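You operate a simulated robot arm through the tools that you are given. There is no shell and no other tool.

Carry out the task below with a simulated robot arm. There is one attempt and no reset: what you move stays moved.

TASK
Box the helmet whose number matches the big box and smooth its label.
Fine: put the lid on; rub the lid's label with the grey pad block till no bubbles show; put the block back. What is to be rubbed or washed off counts as gone when no trace of it is left.

It is judged by the outcome, as a careful person would: the job done as asked, and still so three seconds after it is handed in. It fails if anything else is knocked over, pushed out of place, dropped, spilled or broken. Lids that push on must go on centred and level and be pressed home; caps that screw on are set level and turned clockwise until they are tight.

THE ROBOT
A 7-joint arm with a two-finger parallel gripper, fixed in place. Base frame: the origin is at the foot of the arm, x ahead of it, y to its left, z up; the work surface is at about z = 0.8. Units: m, degrees, N and s.
With the tool pointing down near the work surface it reaches from about 0.44 to 0.92 m from the base axis. Its first joint turns from -143.0 to 143.0 degrees. Payload 3 kg.
The tool frame sits at the grasp point between the pads (the TCP): z along the fingers, y along the line on which they close. The tips reach 0.03 m beyond it. The gripper opens to 0.094 m. The fingers are 0.028 m wide and 0.01 m thick; the gripper's body (0.05 by 0.096 m) begins 0.055 m behind the TCP.
Orientation is that of the tool frame in the base frame, as a unit quaternion [x, y, z, w]. With the fingers straight down and closing along the base's y, the tool's x points along the base's -x, its y along +y and its z along -z.

THE INTERFACE
- The arm moves only by the tool nudge_tool. Its argument "motion" is a list of rows, each a list of 7 numbers: the turn, a rotation vector about the tool's x, y, z in units of 4 degrees (1.0 is 4 degrees), then the shift along the tool's x, y, z in units of 30 mm (1.0 is 30 mm), then the gripper command, from -1 (fully open) to 1 (shut), values between in proportion. In form: [[rx, ry, rz, x, y, z, hand], ...]. A call has 1 to 20 rows; each row shifts and turns the commanded pose from where the row before left it, along the tool's axes as they then stand. A call with a number of a shift or a turn outside -1 to 1 is refused whole. Rows are played at 5 a second. More than 0.05 m and 8.6 degrees between two rows, or a gripper value outside its range, and nothing of the call is played. A pose out of reach is approached as far as the arm can. The call stops where the force on the tool passes 40 N (or 10 N more than at its start, if that is more) or the arm is blocked; 0.2 s more then pass. The fingers move at their own pace (about 0.072 m/s each) and stop on an object; they squeeze with about 36 N. The grip force told is the motor's: it shows also when the fingers shut on nothing. Time passes only in rows, and 0.2 s behind the last, so rows that do not move let the fingers close. The reply holds the time, the measured pose of the TCP, the force on the tool along the base axes, the opening and the grip force, in the units named above and with some noise, with the torque about the TCP (base axes, N m) and any sound that the robot's microphone picked up, and new pictures: "views" is both (left out), scene, wrist or none.
- Cameras (640 x 400 px; columns grow to the right, rows downward): "scene" is fixed at [0.2202, -0.4996, 1.4355]; the picture's right is [0.78, -0.63, 0.00], its down [-0.43, -0.53, -0.73] and it looks along [0.46, 0.57, -0.68] (base axes); focal length 264 px, centre (320, 200). "wrist" rides on the gripper at [0.076, 0.014, -0.103] in the tool frame; the picture's right is [-0.18, 0.98, 0.00], its down [-0.75, -0.14, -0.64] and it looks along [-0.63, -0.12, 0.77] (tool axes); focal length 243 px, centre (320, 200). There is no depth. A picture from a camera that has moved, and an enlarged one, comes with that camera's place and axes in the base frame and with its lens.
- close_up(camera, box): a new picture of the part [left, top, right, bottom] of that camera's present view, enlarged. The clock stands still meanwhile.
- job_done(): hands the job in; it is judged then, once.

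Places have to be worked out from the pictures, the camera data and where the tool is seen. Open the gripper and draw the arm clear of the work before you hand the job in, unless the task says otherwise.

The tools are called after "Emit:" by a JSON object that holds its "fn" and its "kwargs". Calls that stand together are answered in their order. nudge_tool: Moves the arm, as the interface text tells. Its arguments: {"type":"object","properties":{"motion":{"type":"array","items":{"type":"array","items":{"type":"number"}}},"views":{"type":"string","enum":["both","scene","wrist","none"]}},"required":["motion"]} The other tools are called the same way: close_up (camera, box) takes an enlarged picture of a part of a camera's view; job_done () hands the job in.

At the start:

```text
time_s: 0.0
ee_pos: [0.5348, -0.1293, 1.2229]
ee_rot: [0.001, 1.0, 0.0, -0.001]
wrist_force: [1.0, -0.1, 0.3]
wrist_torque: [-0.01, 0.0, -0.02]
gripper_width: 0.094
grasp_force: 0.0
```

scene: 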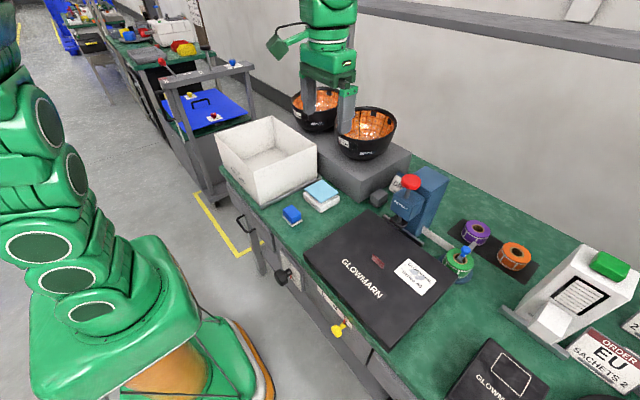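
wrist: 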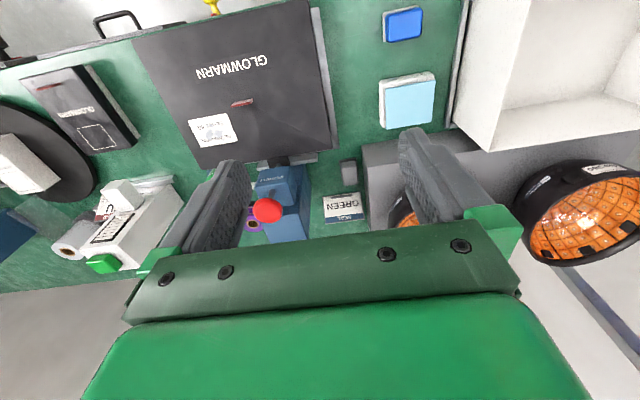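

The pictures show a workbench with a white open box, two helmets upside down on a grey stand, and a black lid labelled GLOWMARN. I will enlarge several parts to read the details.

Emit:
{"fn": "close_up", "kwargs": {"camera": "scene", "box": [200, 60, 420, 220]}}

Emit:
{"fn": "close_up", "kwargs": {"camera": "scene", "box": [290, 190, 470, 350]}}

Emit:
{"fn": "close_up", "kwargs": {"camera": "scene", "box": [430, 210, 640, 400]}}

Emit:
{"fn": "close_up", "kwargs": {"camera": "wrist", "box": [120, 0, 460, 180]}}

Emit:
{"fn": "close_up", "kwargs": {"camera": "wrist", "box": [440, 100, 640, 290]}}

Emit:
{"fn": "close_up", "kwargs": {"camera": "wrist", "box": [0, 60, 260, 300]}}

Emit:
{"fn": "close_up", "kwargs": {"camera": "wrist", "box": [220, 140, 460, 260]}}

```text
2.50 times, centred on (310, 140) of scene
camera zoom: at [0.2202, -0.4996, 1.4355], right [0.78, -0.63, 0.0], down [-0.43, -0.53, -0.73], along [0.46, 0.57, -0.68], focal length 660 px, centre (345, 350)
```

zoom: 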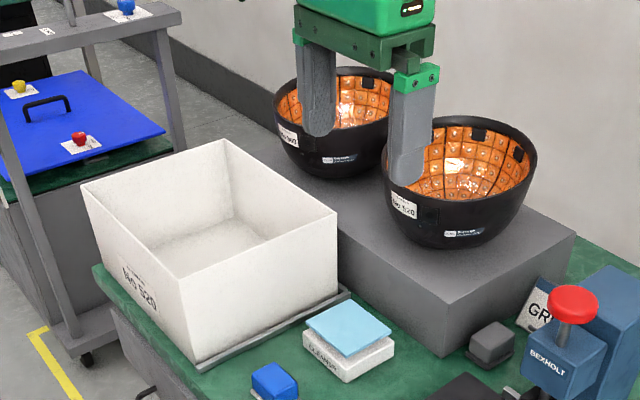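

```text
2.50 times, centred on (380, 270) of scene
camera zoom: at [0.2202, -0.4996, 1.4355], right [0.78, -0.63, 0.0], down [-0.43, -0.53, -0.73], along [0.46, 0.57, -0.68], focal length 660 px, centre (170, 25)
```

zoom: 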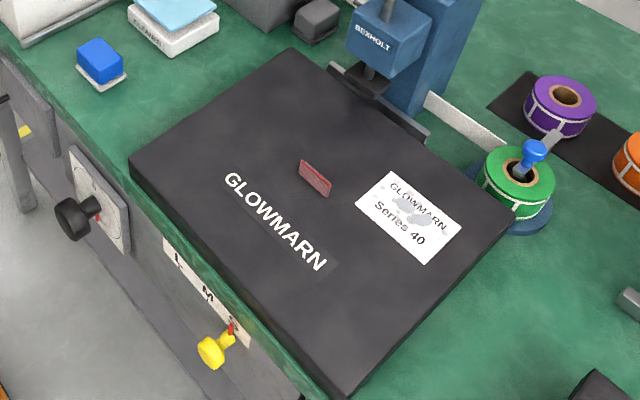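

```text
2.11 times, centred on (535, 305) of scene
camera zoom: at [0.2202, -0.4996, 1.4355], right [0.78, -0.63, 0.0], down [-0.43, -0.53, -0.73], along [0.46, 0.57, -0.68], focal length 555 px, centre (-133, -21)
```

zoom: 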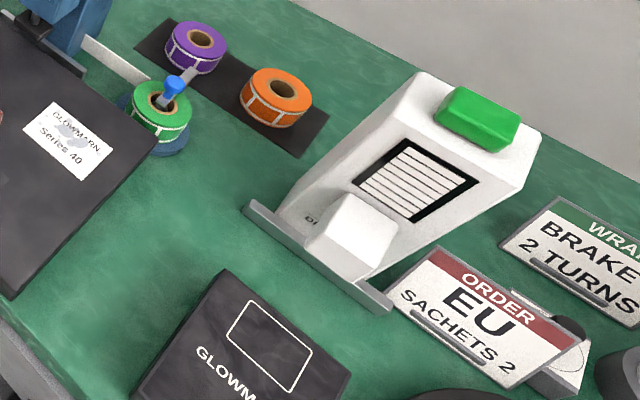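

```text
1.88 times, centred on (290, 90) of wrist
camera zoom: at [0.4577, -0.1169, 1.3249], right [0.18, 0.98, 0.0], down [0.75, -0.14, 0.64], along [0.63, -0.12, -0.77], focal length 457 px, centre (376, 407)
```

zoom: 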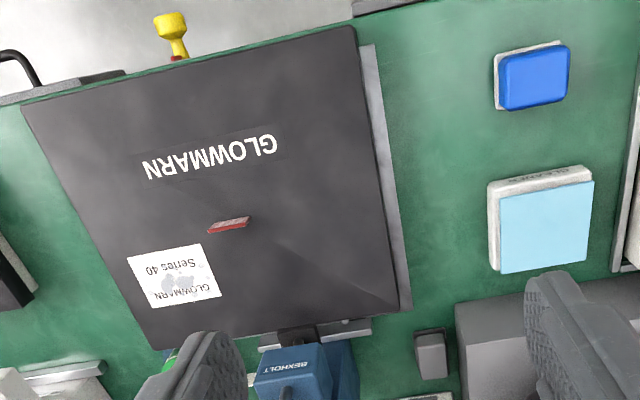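

```text
2.11 times, centred on (540, 195) of wrist
camera zoom: at [0.4577, -0.1169, 1.3249], right [0.18, 0.98, 0.0], down [0.75, -0.14, 0.64], along [0.63, -0.12, -0.77], focal length 511 px, centre (-143, 210)
```

zoom: 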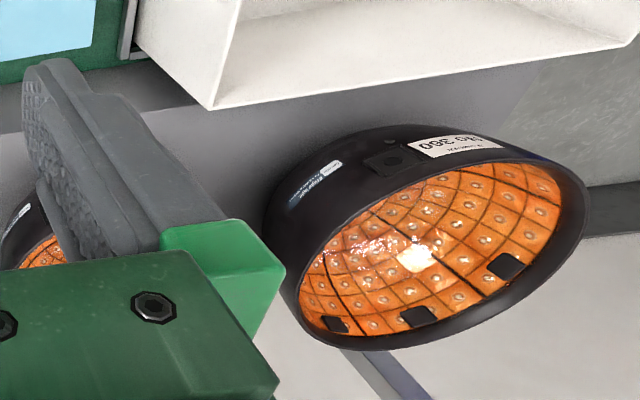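

```text
1.67 times, centred on (130, 180) of wrist
camera zoom: at [0.4577, -0.1169, 1.3249], right [0.18, 0.98, 0.0], down [0.75, -0.14, 0.64], along [0.63, -0.12, -0.77], focal length 404 px, centre (637, 233)
```

zoom: 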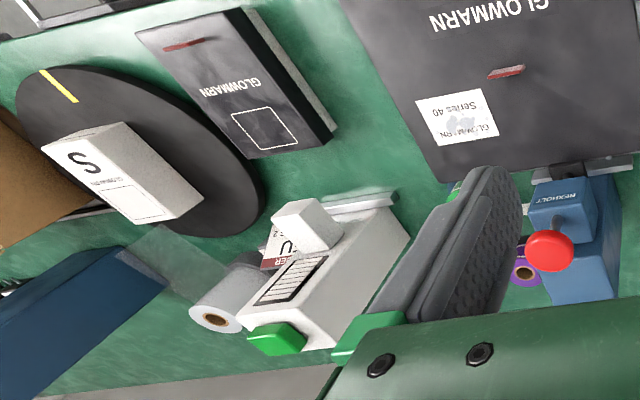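

```text
2.67 times, centred on (340, 200) of wrist
camera zoom: at [0.4577, -0.1169, 1.3249], right [0.18, 0.98, 0.0], down [0.75, -0.14, 0.64], along [0.63, -0.12, -0.77], focal length 647 px, centre (267, 200)
```

zoom: 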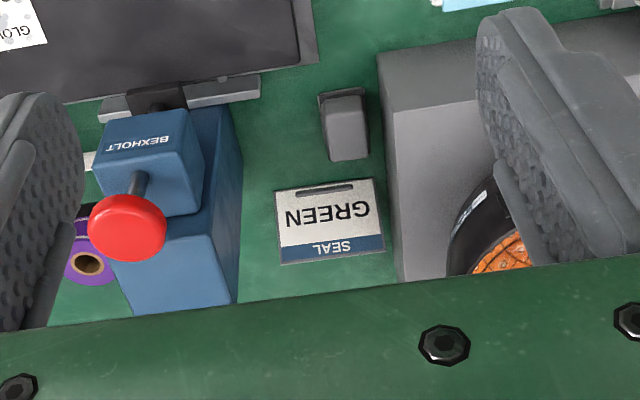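

The box seems to read "No 520", one helmet "520" and the other "360"; I will enlarge the labels to be sure.

Emit:
{"fn": "close_up", "kwargs": {"camera": "scene", "box": [225, 140, 275, 175]}}

Emit:
{"fn": "close_up", "kwargs": {"camera": "scene", "box": [330, 110, 390, 155]}}

Emit:
{"fn": "close_up", "kwargs": {"camera": "scene", "box": [285, 85, 345, 130]}}

Emit:
{"fn": "close_up", "kwargs": {"camera": "scene", "box": [355, 170, 425, 220]}}

Emit:
{"fn": "close_up", "kwargs": {"camera": "scene", "box": [390, 250, 450, 300]}}

```text
11.43 times, centred on (250, 158) of scene
camera zoom: at [0.2202, -0.4996, 1.4355], right [0.78, -0.63, 0.0], down [-0.43, -0.53, -0.73], along [0.46, 0.57, -0.68], focal length 3015 px, centre (1120, 686)
```

zoom: 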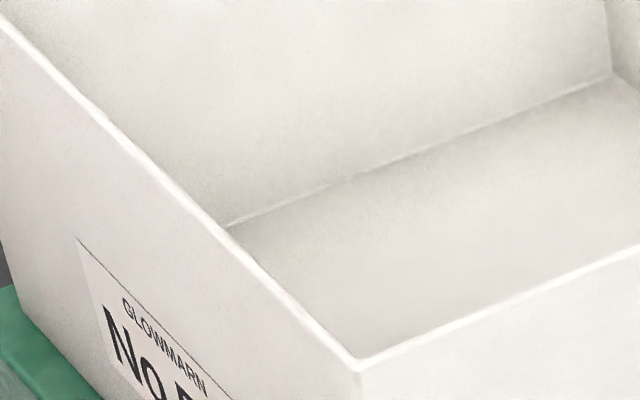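

```text
8.89 times, centred on (360, 132) of scene
camera zoom: at [0.2202, -0.4996, 1.4355], right [0.78, -0.63, 0.0], down [-0.43, -0.53, -0.73], along [0.46, 0.57, -0.68], focal length 2345 px, centre (-36, 800)
```

zoom: 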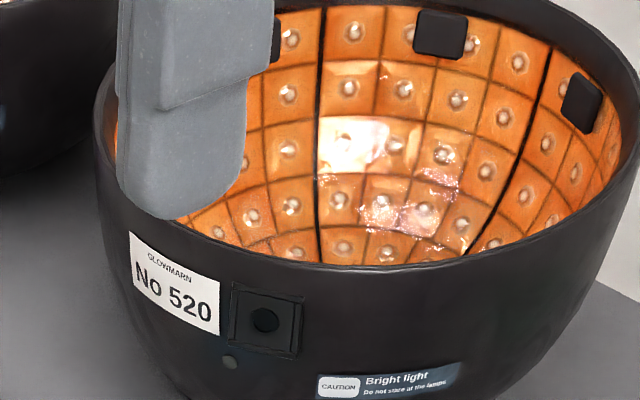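

```text
8.89 times, centred on (315, 108) of scene
camera zoom: at [0.2202, -0.4996, 1.4355], right [0.78, -0.63, 0.0], down [-0.43, -0.53, -0.73], along [0.46, 0.57, -0.68], focal length 2345 px, centre (364, 1022)
```

zoom: 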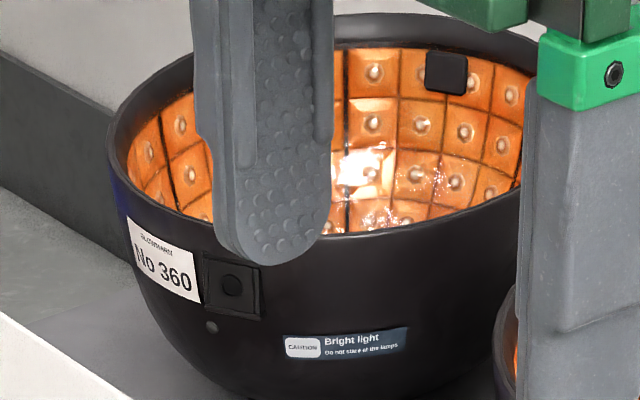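

```text
8.00 times, centred on (390, 195) of scene
camera zoom: at [0.2202, -0.4996, 1.4355], right [0.78, -0.63, 0.0], down [-0.43, -0.53, -0.73], along [0.46, 0.57, -0.68], focal length 2110 px, centre (-240, 240)
```

zoom: 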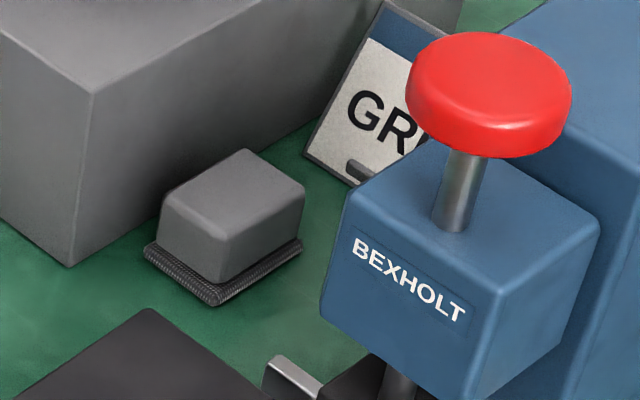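

```text
8.00 times, centred on (420, 275) of scene
camera zoom: at [0.2202, -0.4996, 1.4355], right [0.78, -0.63, 0.0], down [-0.43, -0.53, -0.73], along [0.46, 0.57, -0.68], focal length 2110 px, centre (-480, -400)
```

zoom: 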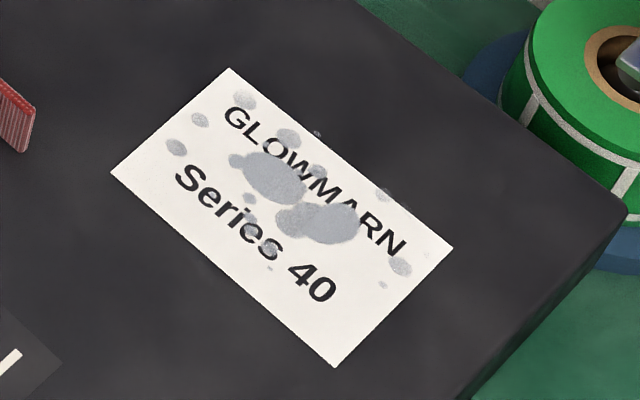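

The box and the right-hand helmet both read "No 520". I judge the lid at about x 0.45–0.71, y -0.44 to -0.14 with its tab near (0.58, -0.29, 0.85), and the box at about x 0.47–0.72, y 0.13–0.43 with its rim near z 0.945. I will move high toward the helmets to look at them with the wrist camera.

Emit:
{"fn": "nudge_tool", "kwargs": {"motion": [[0, 0, 0, -0.2, 1, 0, -1], [0, 0, 0, -0.2, 1, 0, -1], [0, 0, 0, -0.2, 1, 0, -1], [0, 0, 0, -0.2, 1, 0, -1], [0, 0, 0, -0.2, 1, 0, -1], [0, 0, 0, 0, 0.5, 0, -1], [0, 0, 0, 0, 0, 0, -1]]}}

```text
time_s: 1.6
ee_pos: [0.5653, 0.0361, 1.2242]
ee_rot: [0.001, 1.0, 0.0, 0.001]
wrist_force: [0.1, -0.1, 0.3]
wrist_torque: [-0.01, 0.0, -0.01]
gripper_width: 0.0938
grasp_force: 0.0
camera wrist: at [0.4879, 0.048, 1.3266], right [0.18, 0.98, 0.0], down [0.75, -0.14, 0.64], along [0.63, -0.12, -0.77], focal length 243 px, centre (320, 200)
```

scene: 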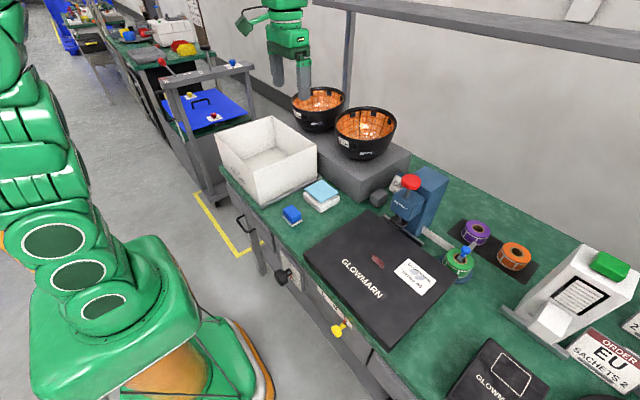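
wrist: 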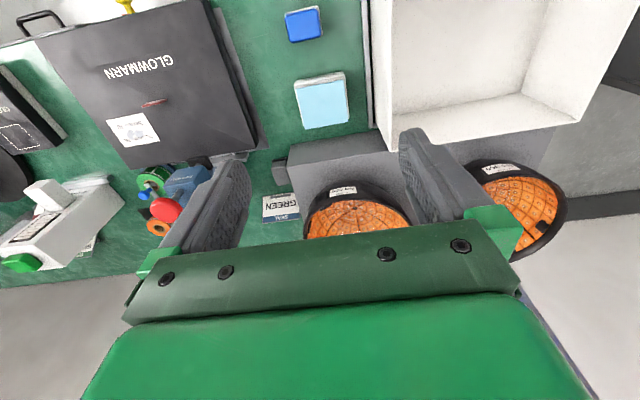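

Now the scene camera sees both helmets unobstructed; I enlarge them to measure the rim.

Emit:
{"fn": "close_up", "kwargs": {"camera": "scene", "box": [270, 70, 430, 210]}}

Emit:
{"fn": "close_up", "kwargs": {"camera": "wrist", "box": [250, 120, 450, 250]}}

Emit:
{"fn": "close_up", "kwargs": {"camera": "scene", "box": [205, 100, 335, 215]}}

Emit:
{"fn": "close_up", "kwargs": {"camera": "scene", "box": [360, 230, 400, 290]}}

```text
2.86 times, centred on (350, 140) of scene
camera zoom: at [0.2202, -0.4996, 1.4355], right [0.78, -0.63, 0.0], down [-0.43, -0.53, -0.73], along [0.46, 0.57, -0.68], focal length 754 px, centre (234, 371)
```

zoom: 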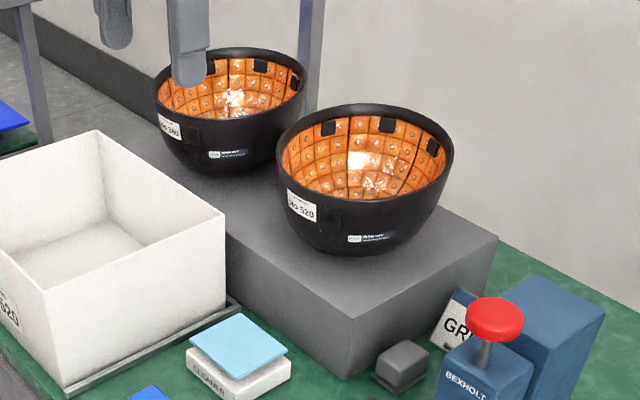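

```text
3.08 times, centred on (350, 185) of wrist
camera zoom: at [0.4879, 0.048, 1.3266], right [0.18, 0.98, 0.0], down [0.75, -0.14, 0.64], along [0.63, -0.12, -0.77], focal length 746 px, centre (228, 246)
```

zoom: 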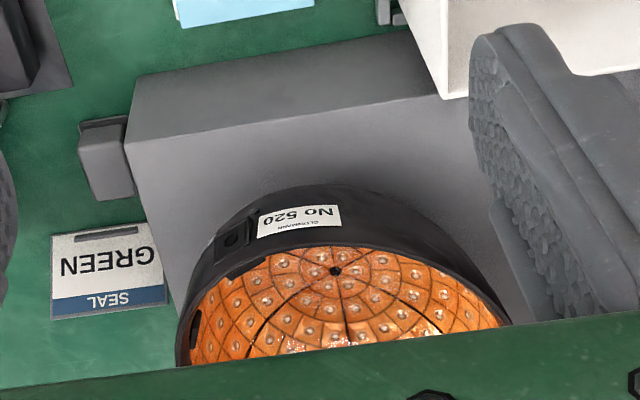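

```text
3.48 times, centred on (270, 158) of scene
camera zoom: at [0.2202, -0.4996, 1.4355], right [0.78, -0.63, 0.0], down [-0.43, -0.53, -0.73], along [0.46, 0.57, -0.68], focal length 918 px, centre (494, 348)
```

zoom: 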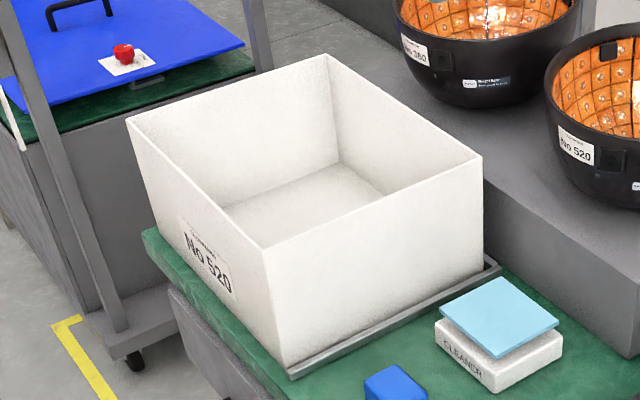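

```text
6.67 times, centred on (380, 260) of scene
camera zoom: at [0.2202, -0.4996, 1.4355], right [0.78, -0.63, 0.0], down [-0.43, -0.53, -0.73], along [0.46, 0.57, -0.68], focal length 1759 px, centre (-80, -200)
```

zoom: 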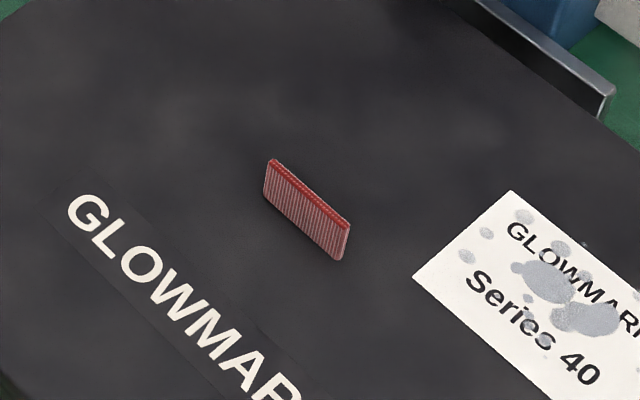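

The helmet rim seems to be near z≈1.02 with centre about (0.86, 0.045). I move forward, staying high, to see the entire rim in the wrist camera.

Emit:
{"fn": "nudge_tool", "kwargs": {"motion": [[0, 0, 0, -1, 0, 0, -1], [0, 0, 0, -1, 0, 0, -1], [0, 0, 0, -1, 0, 0, -1], [0, 0, 0, -1, 0, 0, -1], [0, 0, 0, -1, 0, 0, -1], [0, 0, 0, -1, 0, 0, -1], [0, 0, 0, 0, 0, 0, -1]]}}

```text
time_s: 3.2
ee_pos: [0.7452, 0.0363, 1.2225]
ee_rot: [0.0, 1.0, 0.0, -0.001]
wrist_force: [0.7, 0.7, -0.6]
wrist_torque: [0.0, 0.0, -0.01]
gripper_width: 0.0941
grasp_force: 0.0
camera wrist: at [0.6688, 0.0487, 1.3233], right [0.18, 0.98, 0.0], down [0.75, -0.14, 0.64], along [0.63, -0.12, -0.77], focal length 243 px, centre (320, 200)
```

scene: 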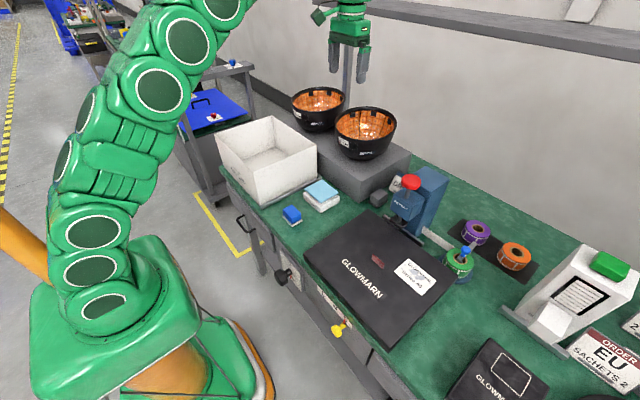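
wrist: 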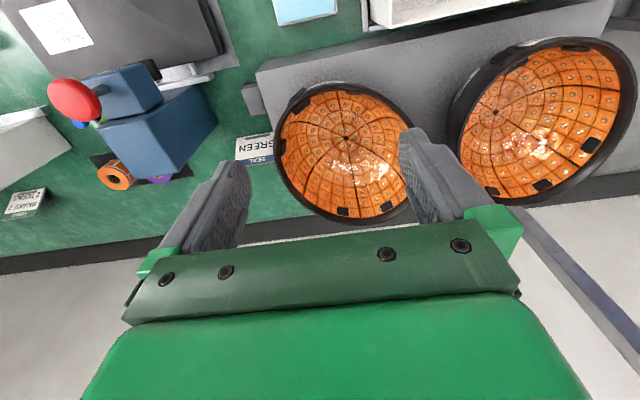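

Emit:
{"fn": "close_up", "kwargs": {"camera": "wrist", "box": [240, 60, 450, 240]}}

```text
2.22 times, centred on (345, 150) of wrist
camera zoom: at [0.6688, 0.0487, 1.3233], right [0.18, 0.98, 0.0], down [0.75, -0.14, 0.64], along [0.63, -0.12, -0.77], focal length 539 px, centre (264, 311)
```

zoom: 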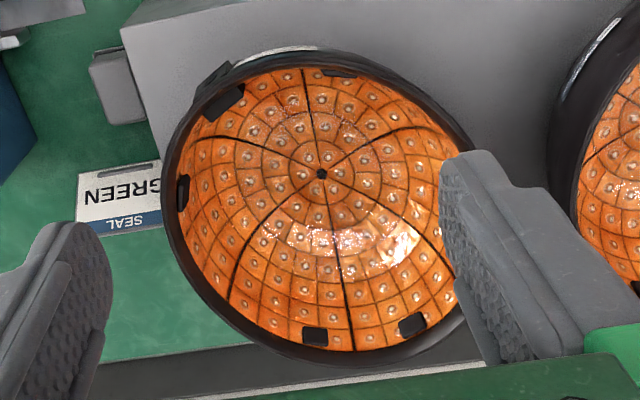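

From the wrist view the rim is an oval of about 0.22 (x) by 0.19 (y), centred near (0.865, 0.053), at z≈1.02. I'll pinch its wall on the -y side at about (0.868, -0.043), where there is no inner pad, so I move above that point and look.

Emit:
{"fn": "nudge_tool", "kwargs": {"motion": [[0, 0, 0, -1, -0.65, 0, -1], [0, 0, 0, -1, -0.65, 0, -1], [0, 0, 0, -1, -0.65, 0, -1], [0, 0, 0, -1, -0.65, 0, -1], [0, 0, 0, 0, 0, 1, -1], [0, 0, 0, 0, 0, 1, -1], [0, 0, 0, 0, 0, 1, -1], [0, 0, 0, 0, 0, 0.6, -1], [0, 0, 0, 0, 0, 0, -1]]}}

```text
time_s: 5.2
ee_pos: [0.7744, 0.011, 1.0907]
ee_rot: [0.001, 1.0, 0.0, 0.0]
wrist_force: [0.0, -0.9, 0.8]
wrist_torque: [0.0, 0.02, -0.01]
gripper_width: 0.0937
grasp_force: 0.1
out of reach, approached as far as the arm can: row 1, 2, 3, 4
camera wrist: at [0.6976, 0.0248, 1.1926], right [0.18, 0.98, 0.0], down [0.75, -0.14, 0.64], along [0.63, -0.12, -0.77], focal length 243 px, centre (320, 200)
```

scene: 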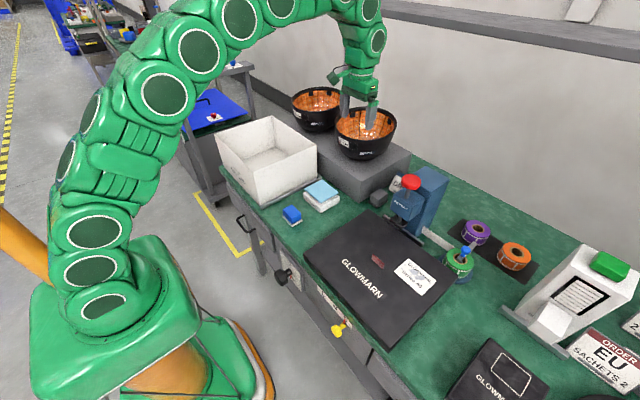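
wrist: 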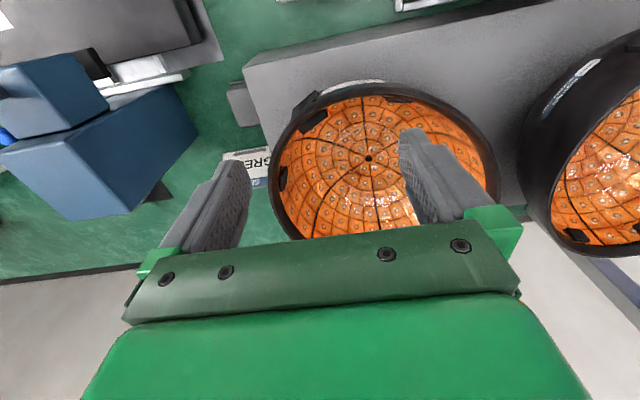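

The arm could not reach that far at that height; being lower now, I try forward again.

Emit:
{"fn": "nudge_tool", "kwargs": {"motion": [[0, 0, 0, -0.7, -0.6, 0, -1], [0, 0, 0, -0.7, -0.6, 0, -1], [0, 0, 0, -0.7, -0.6, 0, -1], [0, 0, 0, -0.5, 0, 0, -1], [0, 0, 0, -0.4, 0, 0, -1], [0, 0, 0, 0, 0, 0, -1]]}}

```text
time_s: 6.6
ee_pos: [0.8503, -0.0437, 1.09]
ee_rot: [0.0, 1.0, 0.0, 0.0]
wrist_force: [-0.2, -0.2, -0.3]
wrist_torque: [0.0, 0.01, 0.0]
gripper_width: 0.094
grasp_force: 0.1
out of reach, approached as far as the arm can: row 5
camera wrist: at [0.7746, -0.0306, 1.1918], right [0.18, 0.98, 0.0], down [0.75, -0.14, 0.64], along [0.63, -0.12, -0.77], focal length 243 px, centre (320, 200)
```

scene: 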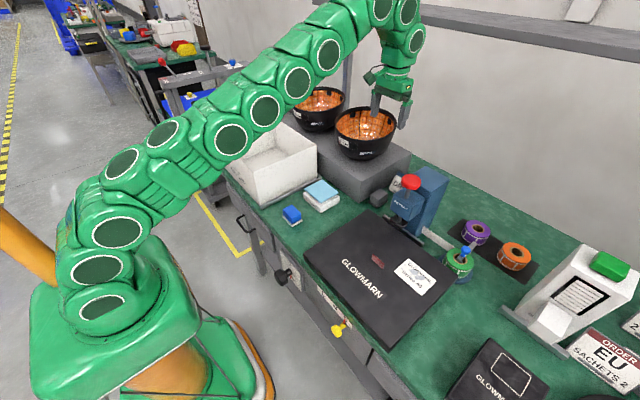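
wrist: 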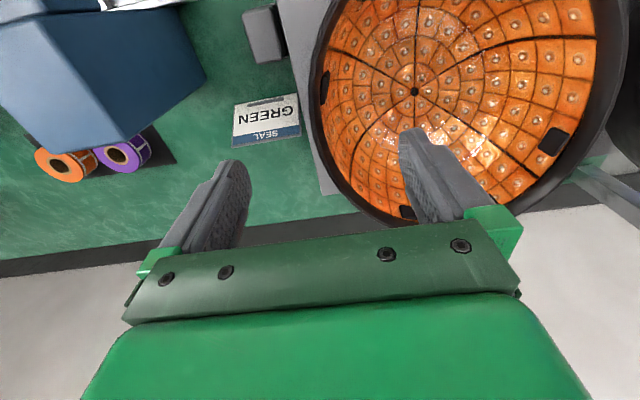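

The fingers now straddle the wall side; the rim near x=0.85 is at about y=-0.047. I tilt 6° to match the wall, yaw slightly to match the tangent, and lower partly to check.

Emit:
{"fn": "nudge_tool", "kwargs": {"motion": [[0, 0, 0, 0, -0.37, 0, -1], [-0.75, 0, -0.5, 0, 0, 0, -1], [-0.75, 0, -0.5, 0, 0, 0, -1], [0, 0, 0, 0, 0, 0.5, -1], [0, 0, 0, 0, 0, 0.5, -1], [0, 0, 0, 0, 0, 0.3, -1], [0, 0, 0, 0, 0, 0, -1]]}}

Emit:
{"fn": "close_up", "kwargs": {"camera": "wrist", "box": [180, 0, 480, 240]}}

Emit:
{"fn": "close_up", "kwargs": {"camera": "scene", "box": [310, 60, 450, 180]}}

```text
time_s: 8.2
ee_pos: [0.8446, -0.0491, 1.0428]
ee_rot: [-0.035, 0.998, 0.052, 0.0]
wrist_force: [0.1, 0.6, -0.2]
wrist_torque: [0.01, 0.0, 0.03]
gripper_width: 0.094
grasp_force: 0.0
out of reach, approached as far as the arm can: row 3
camera wrist: at [0.7672, -0.0516, 1.1452], right [0.12, 0.99, 0.1], down [0.76, -0.15, 0.63], along [0.64, 0.01, -0.77], focal length 243 px, centre (320, 200)
```

scene: 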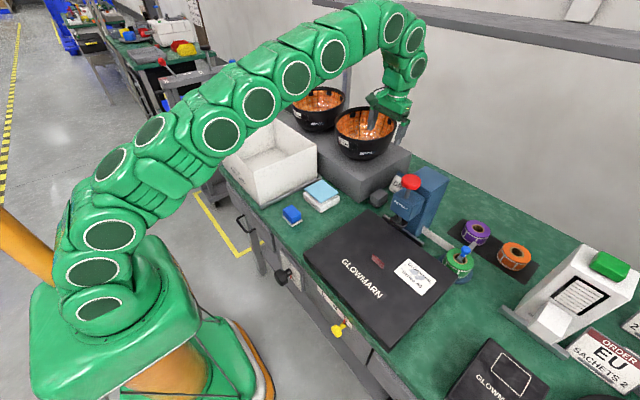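
wrist: 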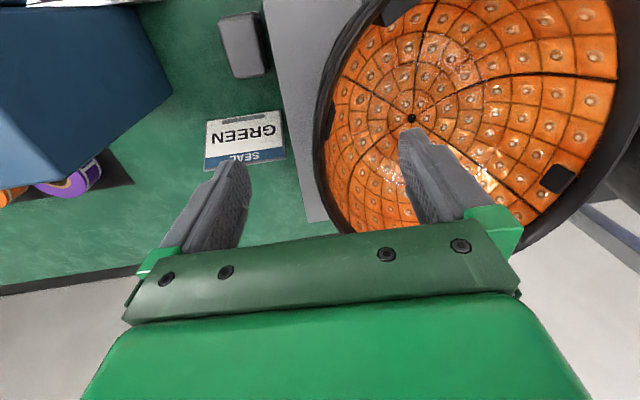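

```text
1.67 times, centred on (330, 120) of wrist
camera zoom: at [0.7672, -0.0516, 1.1452], right [0.12, 0.99, 0.1], down [0.76, -0.15, 0.63], along [0.64, 0.01, -0.77], focal length 404 px, centre (303, 333)
```

zoom: 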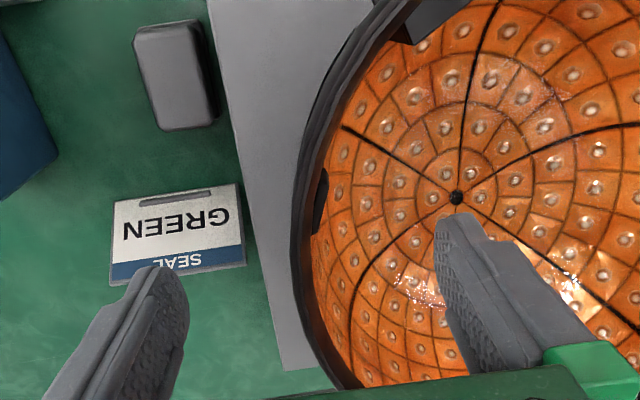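

```text
3.33 times, centred on (380, 120) of scene
camera zoom: at [0.2202, -0.4996, 1.4355], right [0.78, -0.63, 0.0], down [-0.43, -0.53, -0.73], along [0.46, 0.57, -0.68], focal length 879 px, centre (120, 467)
```

zoom: 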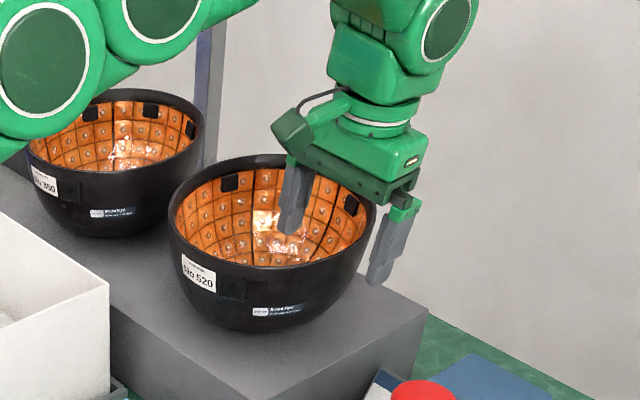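

The rim lies midway between the fingertips. I shift 12 mm further in +x to stay clear of the inner pad and lower so that the fingers overlap the wall by about 4 cm.

Emit:
{"fn": "nudge_tool", "kwargs": {"motion": [[0, 0, 0, -0.2, 0, 0.2, -1], [0, 0, 0, -0.2, 0, 0.2, -1], [0, 0, 0, 0, 0, 0.4, -1], [0, 0, 0, 0, 0, 0.4, -1], [0, 0, 0, 0, 0, 0, -1]]}}

Emit:
{"fn": "close_up", "kwargs": {"camera": "wrist", "box": [180, 0, 480, 240]}}

Emit:
{"fn": "close_up", "kwargs": {"camera": "scene", "box": [310, 60, 450, 180]}}

```text
time_s: 9.4
ee_pos: [0.8556, -0.0436, 1.0065]
ee_rot: [-0.035, 0.998, 0.052, 0.0]
wrist_force: [-0.7, 0.2, 0.8]
wrist_torque: [0.0, 0.0, 0.0]
gripper_width: 0.094
grasp_force: 0.0
camera wrist: at [0.7785, -0.0473, 1.1092], right [0.12, 0.99, 0.1], down [0.76, -0.15, 0.63], along [0.63, 0.01, -0.77], focal length 243 px, centre (320, 200)
```

scene: 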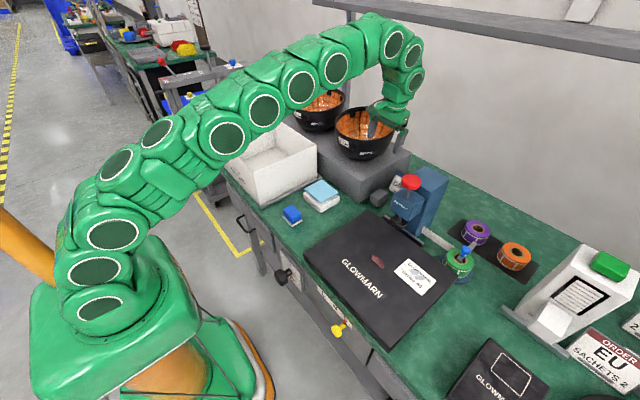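
wrist: 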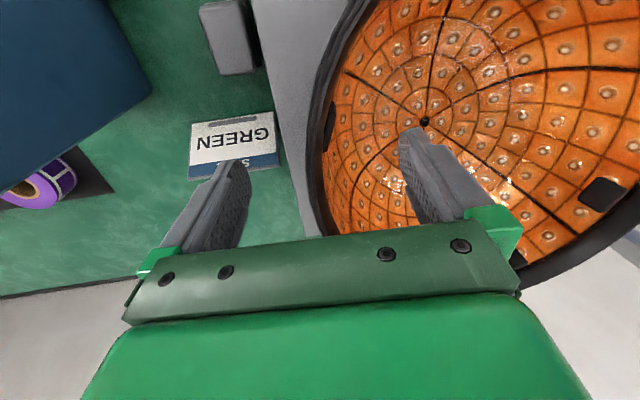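

```text
1.67 times, centred on (330, 120) of wrist
camera zoom: at [0.7785, -0.0473, 1.1092], right [0.12, 0.99, 0.1], down [0.76, -0.15, 0.63], along [0.63, 0.01, -0.77], focal length 404 px, centre (303, 333)
```

zoom: 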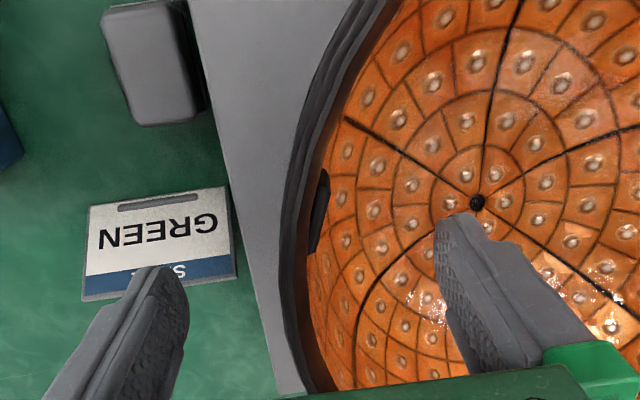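

```text
3.33 times, centred on (380, 120) of scene
camera zoom: at [0.2202, -0.4996, 1.4355], right [0.78, -0.63, 0.0], down [-0.43, -0.53, -0.73], along [0.46, 0.57, -0.68], focal length 879 px, centre (120, 467)
```

zoom: 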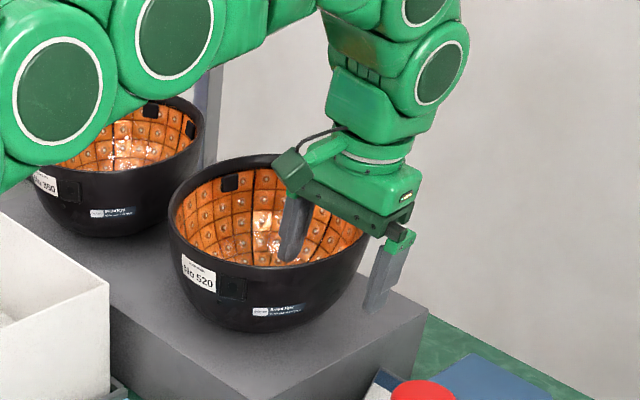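

The rim is centred between the fingers to within about 2 mm. I go 8 mm deeper and close.

Emit:
{"fn": "nudge_tool", "kwargs": {"motion": [[0, 0, 0, 0, -0.06, 0.27, -1], [0, 0, 0, 0, 0, 0, -0.5], [0, 0, 0, 0, 0, 0, 0], [0, 0, 0, 0, 0, 0, 0.5], [0, 0, 0, 0, 0, 0, 1], [0, 0, 0, 0, 0, 0, 1], [0, 0, 0, 0, 0, 0, 1], [0, 0, 0, 0, 0, 0, 1]]}}

Emit:
{"fn": "close_up", "kwargs": {"camera": "scene", "box": [310, 60, 450, 180]}}

```text
time_s: 11.2
ee_pos: [0.8547, -0.0449, 1.0002]
ee_rot: [-0.035, 0.998, 0.052, 0.001]
wrist_force: [5.4, 3.0, 13.4]
wrist_torque: [1.16, -0.19, -0.5]
gripper_width: 0.0134
grasp_force: 35.7
camera wrist: at [0.7781, -0.0478, 1.102], right [0.12, 0.99, 0.1], down [0.76, -0.15, 0.63], along [0.64, 0.01, -0.77], focal length 243 px, centre (320, 200)
```

scene: 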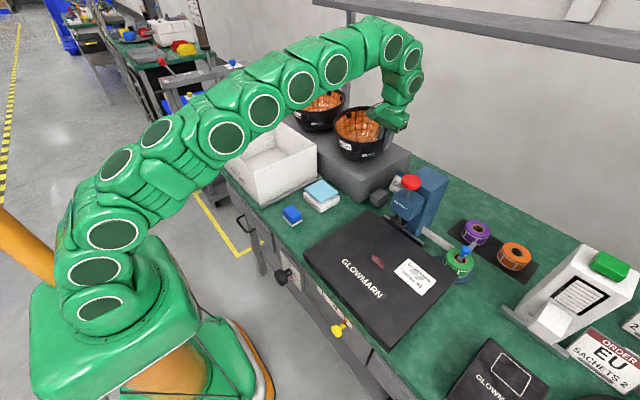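
wrist: 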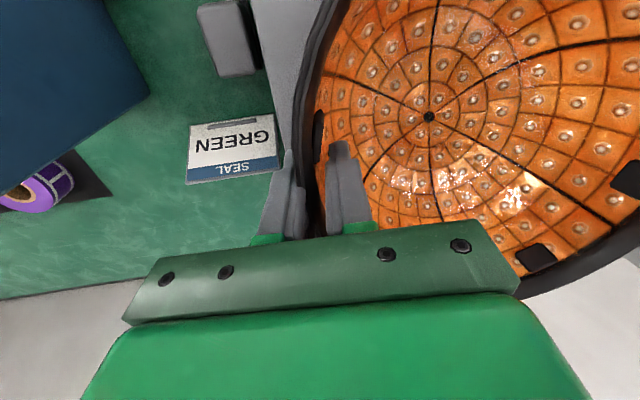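

```text
3.33 times, centred on (380, 120) of scene
camera zoom: at [0.2202, -0.4996, 1.4355], right [0.78, -0.63, 0.0], down [-0.43, -0.53, -0.73], along [0.46, 0.57, -0.68], focal length 879 px, centre (120, 467)
```

zoom: 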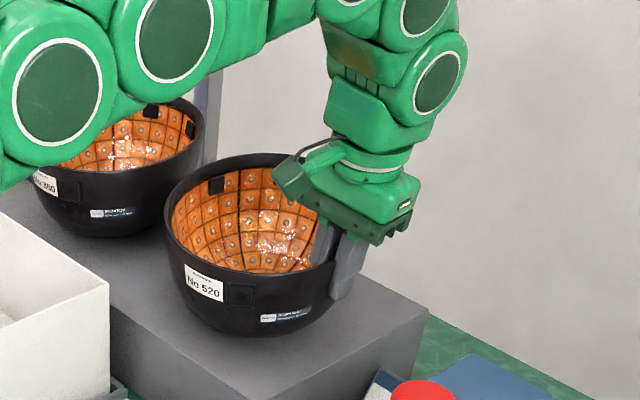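

The fingers hold the 13 mm wall with 36 N. I lift a little to see how the helmet hangs.

Emit:
{"fn": "nudge_tool", "kwargs": {"motion": [[0, 0, 0, 0, 0, -0.3, 1], [0, 0, 0, 0, 0, -0.3, 1], [0, 0, 0, 0, 0, -0.3, 1], [0, 0, 0, 0, 0, 0, 1]]}}

Emit:
{"fn": "close_up", "kwargs": {"camera": "scene", "box": [310, 60, 450, 180]}}

```text
time_s: 12.2
ee_pos: [0.8546, -0.0471, 1.0257]
ee_rot: [-0.035, 0.998, 0.053, -0.001]
wrist_force: [0.9, -0.2, -3.5]
wrist_torque: [-0.34, 0.04, 0.0]
gripper_width: 0.0128
grasp_force: 36.6
camera wrist: at [0.7775, -0.0504, 1.1284], right [0.12, 0.99, 0.1], down [0.76, -0.15, 0.63], along [0.63, 0.01, -0.77], focal length 243 px, centre (320, 200)
```

scene: 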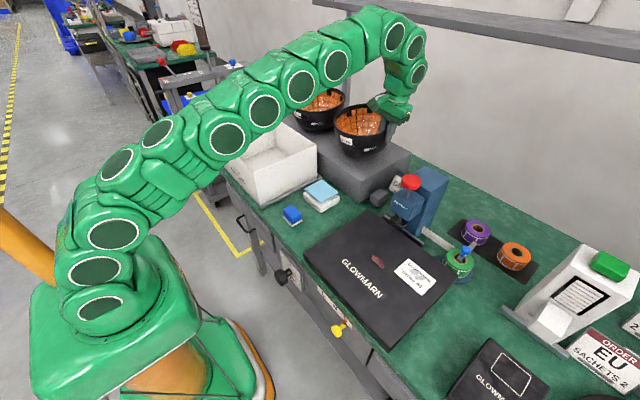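
wrist: 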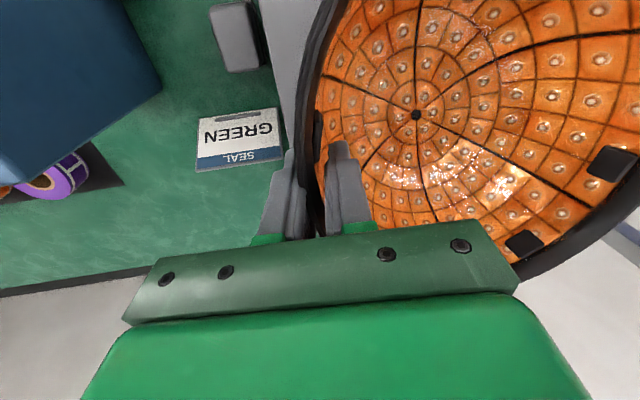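

```text
3.33 times, centred on (380, 120) of scene
camera zoom: at [0.2202, -0.4996, 1.4355], right [0.78, -0.63, 0.0], down [-0.43, -0.53, -0.73], along [0.46, 0.57, -0.68], focal length 879 px, centre (120, 467)
```

zoom: 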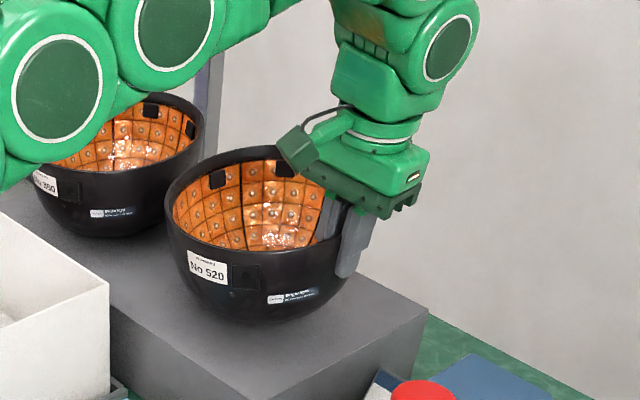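

The load reads 3.5 N with a 0.34 N·m moment, so the helmet is fully lifted and droops a few degrees. I correct the tilt, raise it more and draw it back toward the robot before moving over the box.

Emit:
{"fn": "nudge_tool", "kwargs": {"motion": [[-0.4, 0, 0, 0, 0.05, -0.4, 1], [-0.4, 0, 0, 0, 0.05, -0.5, 1], [-0.4, 0, 0, 0.2, 0.08, -0.5, 1], [0, 0, 0, 0.4, 0.1, -0.4, 1], [0, 0, 0, 0.7, 0.1, -0.3, 1], [0, 0, 0, 0.8, 0.1, -0.3, 1], [0, 0, 0, 0.9, 0.1, -0.2, 1], [0, 0, 0, 0.9, 0.1, 0, 1], [0, 0, 0, 0.9, 0.06, 0, 1], [0, 0, 0, 0.9, 0.06, 0, 1], [0, 0, 0, 0.9, 0.06, 0, 1], [0, 0, 0, 0.6, 0.06, 0, 1], [0, 0, 0, 0.3, 0, 0, 1], [0, 0, 0, 0, 0, 0, 1]]}}

Emit:
{"fn": "close_up", "kwargs": {"camera": "scene", "box": [200, 30, 420, 200]}}

```text
time_s: 15.2
ee_pos: [0.6293, -0.0483, 1.1071]
ee_rot: [-0.035, 0.995, 0.094, -0.002]
wrist_force: [0.2, -0.2, -2.9]
wrist_torque: [-0.36, 0.04, -0.01]
gripper_width: 0.013
grasp_force: 36.1
camera wrist: at [0.5529, -0.0604, 1.2091], right [0.12, 0.98, 0.18], down [0.77, -0.21, 0.61], along [0.63, 0.07, -0.77], focal length 243 px, centre (320, 200)
```

scene: 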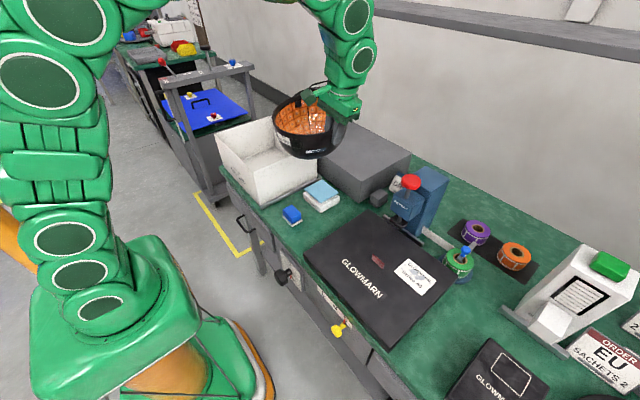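
wrist: 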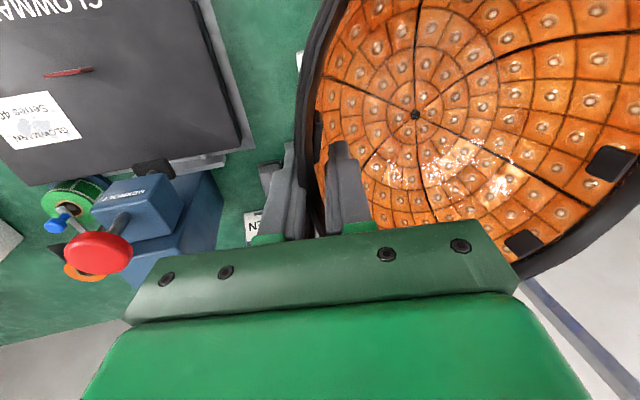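

```text
2.35 times, centred on (310, 115) of scene
camera zoom: at [0.2202, -0.4996, 1.4355], right [0.78, -0.63, 0.0], down [-0.43, -0.53, -0.73], along [0.46, 0.57, -0.68], focal length 621 px, centre (344, 400)
```

zoom: 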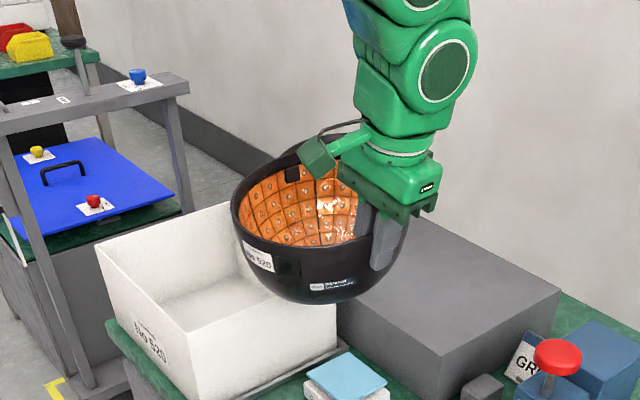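

The helmet is about level and its bottom is near z≈1.0, above the box rim (≈0.945). I now carry it in +y to over the box centre, judged at (0.596, 0.29).

Emit:
{"fn": "nudge_tool", "kwargs": {"motion": [[0, 0, 0, 0.08, 0.3, 0.057, 1], [0, 0, 0, 0.08, 0.6, 0.114, 1], [0, 0, 0, 0.08, 0.8, 0.152, 1], [0, 0, 0, 0.08, 0.8, 0.152, 1], [0, 0, 0, 0.08, 0.8, 0.152, 1], [0, 0, 0, 0.08, 0.8, 0.152, 1], [0, 0, 0, 0.08, 0.8, 0.152, 1], [0, 0, 0, 0.08, 0.8, 0.152, 1], [0, 0, 0, 0.08, 0.8, 0.152, 1], [0, 0, 0, 0.08, 0.8, 0.152, 1], [0, 0, 0, 0.08, 0.5, 0.095, 1], [0, 0, 0, 0.08, 0.3, 0.057, 1], [0, 0, 0, 0, 0, 0, 1]]}}

Emit:
{"fn": "close_up", "kwargs": {"camera": "scene", "box": [180, 30, 360, 210]}}

```text
time_s: 18.0
ee_pos: [0.5833, 0.1969, 1.1079]
ee_rot: [-0.035, 0.995, 0.094, -0.002]
wrist_force: [0.1, -0.4, -3.0]
wrist_torque: [-0.35, 0.07, 0.01]
gripper_width: 0.013
grasp_force: 35.1
camera wrist: at [0.5077, 0.1856, 1.2092], right [0.12, 0.98, 0.18], down [0.77, -0.21, 0.61], along [0.63, 0.07, -0.77], focal length 243 px, centre (320, 200)
```

scene: 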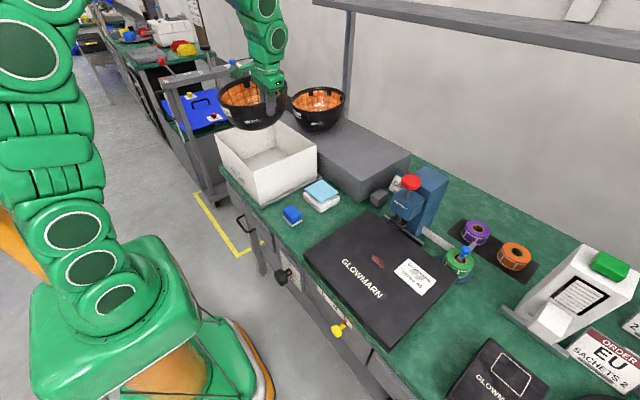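
wrist: 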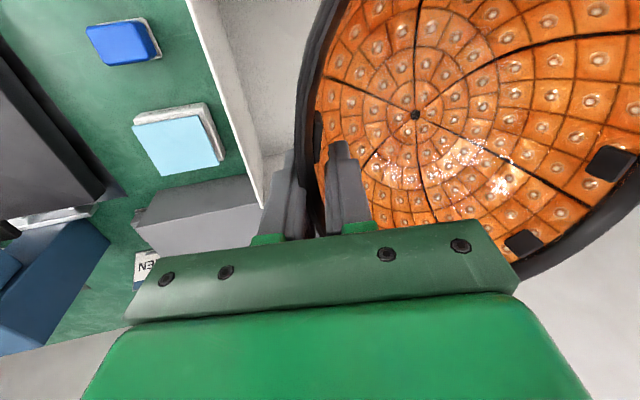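

```text
2.22 times, centred on (270, 120) of scene
camera zoom: at [0.2202, -0.4996, 1.4355], right [0.78, -0.63, 0.0], down [-0.43, -0.53, -0.73], along [0.46, 0.57, -0.68], focal length 586 px, centre (431, 378)
```

zoom: 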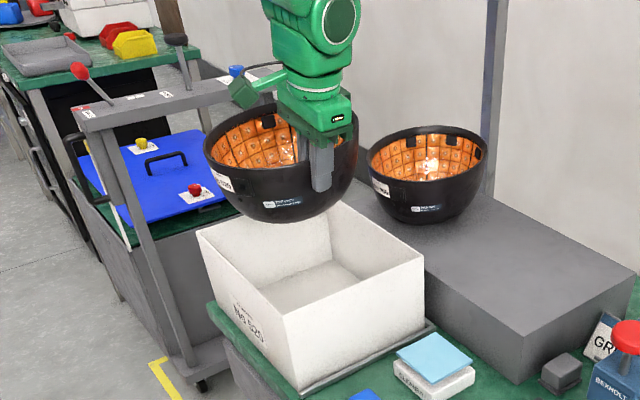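

The helmet's long axis (≈0.235 m along x) would hardly clear the box's inner width (≈0.24 m), so I shift back and turn it about 45° clockwise, putting the grip toward the near corner where there is room.

Emit:
{"fn": "nudge_tool", "kwargs": {"motion": [[0, 0, 0, 0.68, 0.4, 0.073, 1], [0, 0, 0, 0.68, 0.4, 0.073, 1], [0, 0, 0, 0.68, 0.4, 0.073, 1], [0.002, -0.08, 0.395, 0, 0, 0, 1], [0.002, -0.15, 0.789, 0, 0, 0, 1], [0.002, -0.15, 0.789, 0, 0, 0, 1], [0.002, -0.15, 0.789, 0, 0, 0, 1], [0.002, -0.15, 0.789, 0, 0, 0, 1], [0.002, -0.15, 0.789, 0, 0, 0, 1], [0.002, -0.15, 0.789, 0, 0, 0, 1], [0.002, -0.15, 0.789, 0, 0, 0, 1], [0.002, -0.15, 0.789, 0, 0, 0, 1], [0.002, -0.15, 0.789, 0, 0, 0, 1], [0.002, -0.15, 0.789, 0, 0, 0, 1], [0.002, -0.15, 0.789, 0, 0, 0, 1], [0.002, -0.15, 0.789, 0, 0, 0, 1], [0.002, -0.15, 0.789, 0, 0, 0, 1], [0.002, -0.08, 0.395, 0, 0, 0, 1], [0, 0, 0, 0, 0, 0, 1]]}}

Emit:
{"fn": "close_up", "kwargs": {"camera": "scene", "box": [180, 30, 360, 210]}}

```text
time_s: 22.0
ee_pos: [0.52, 0.2284, 1.1054]
ee_rot: [0.349, 0.932, 0.087, 0.035]
wrist_force: [-0.5, 0.1, -3.5]
wrist_torque: [-0.22, 0.28, 0.01]
gripper_width: 0.0131
grasp_force: 36.4
camera wrist: at [0.4586, 0.2733, 1.2085], right [0.77, 0.61, 0.18], down [0.4, -0.69, 0.61], along [0.5, -0.4, -0.77], focal length 243 px, centre (320, 200)
```

scene: 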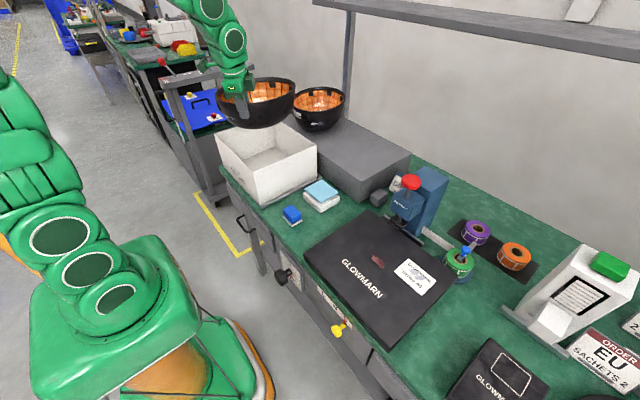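
wrist: 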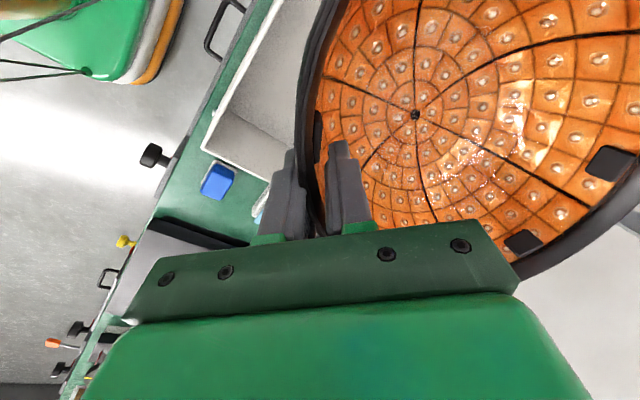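

```text
2.22 times, centred on (270, 120) of scene
camera zoom: at [0.2202, -0.4996, 1.4355], right [0.78, -0.63, 0.0], down [-0.43, -0.53, -0.73], along [0.46, 0.57, -0.68], focal length 586 px, centre (431, 378)
```

zoom: 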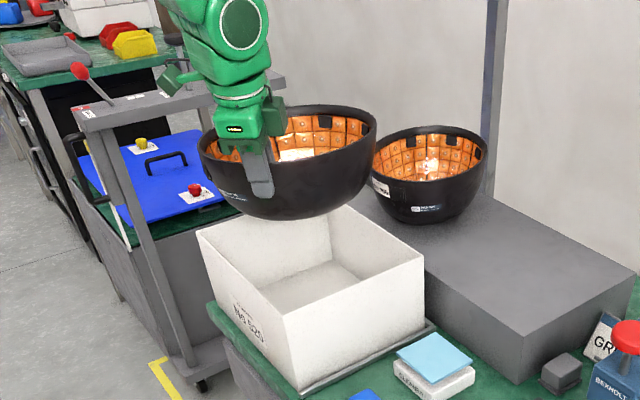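

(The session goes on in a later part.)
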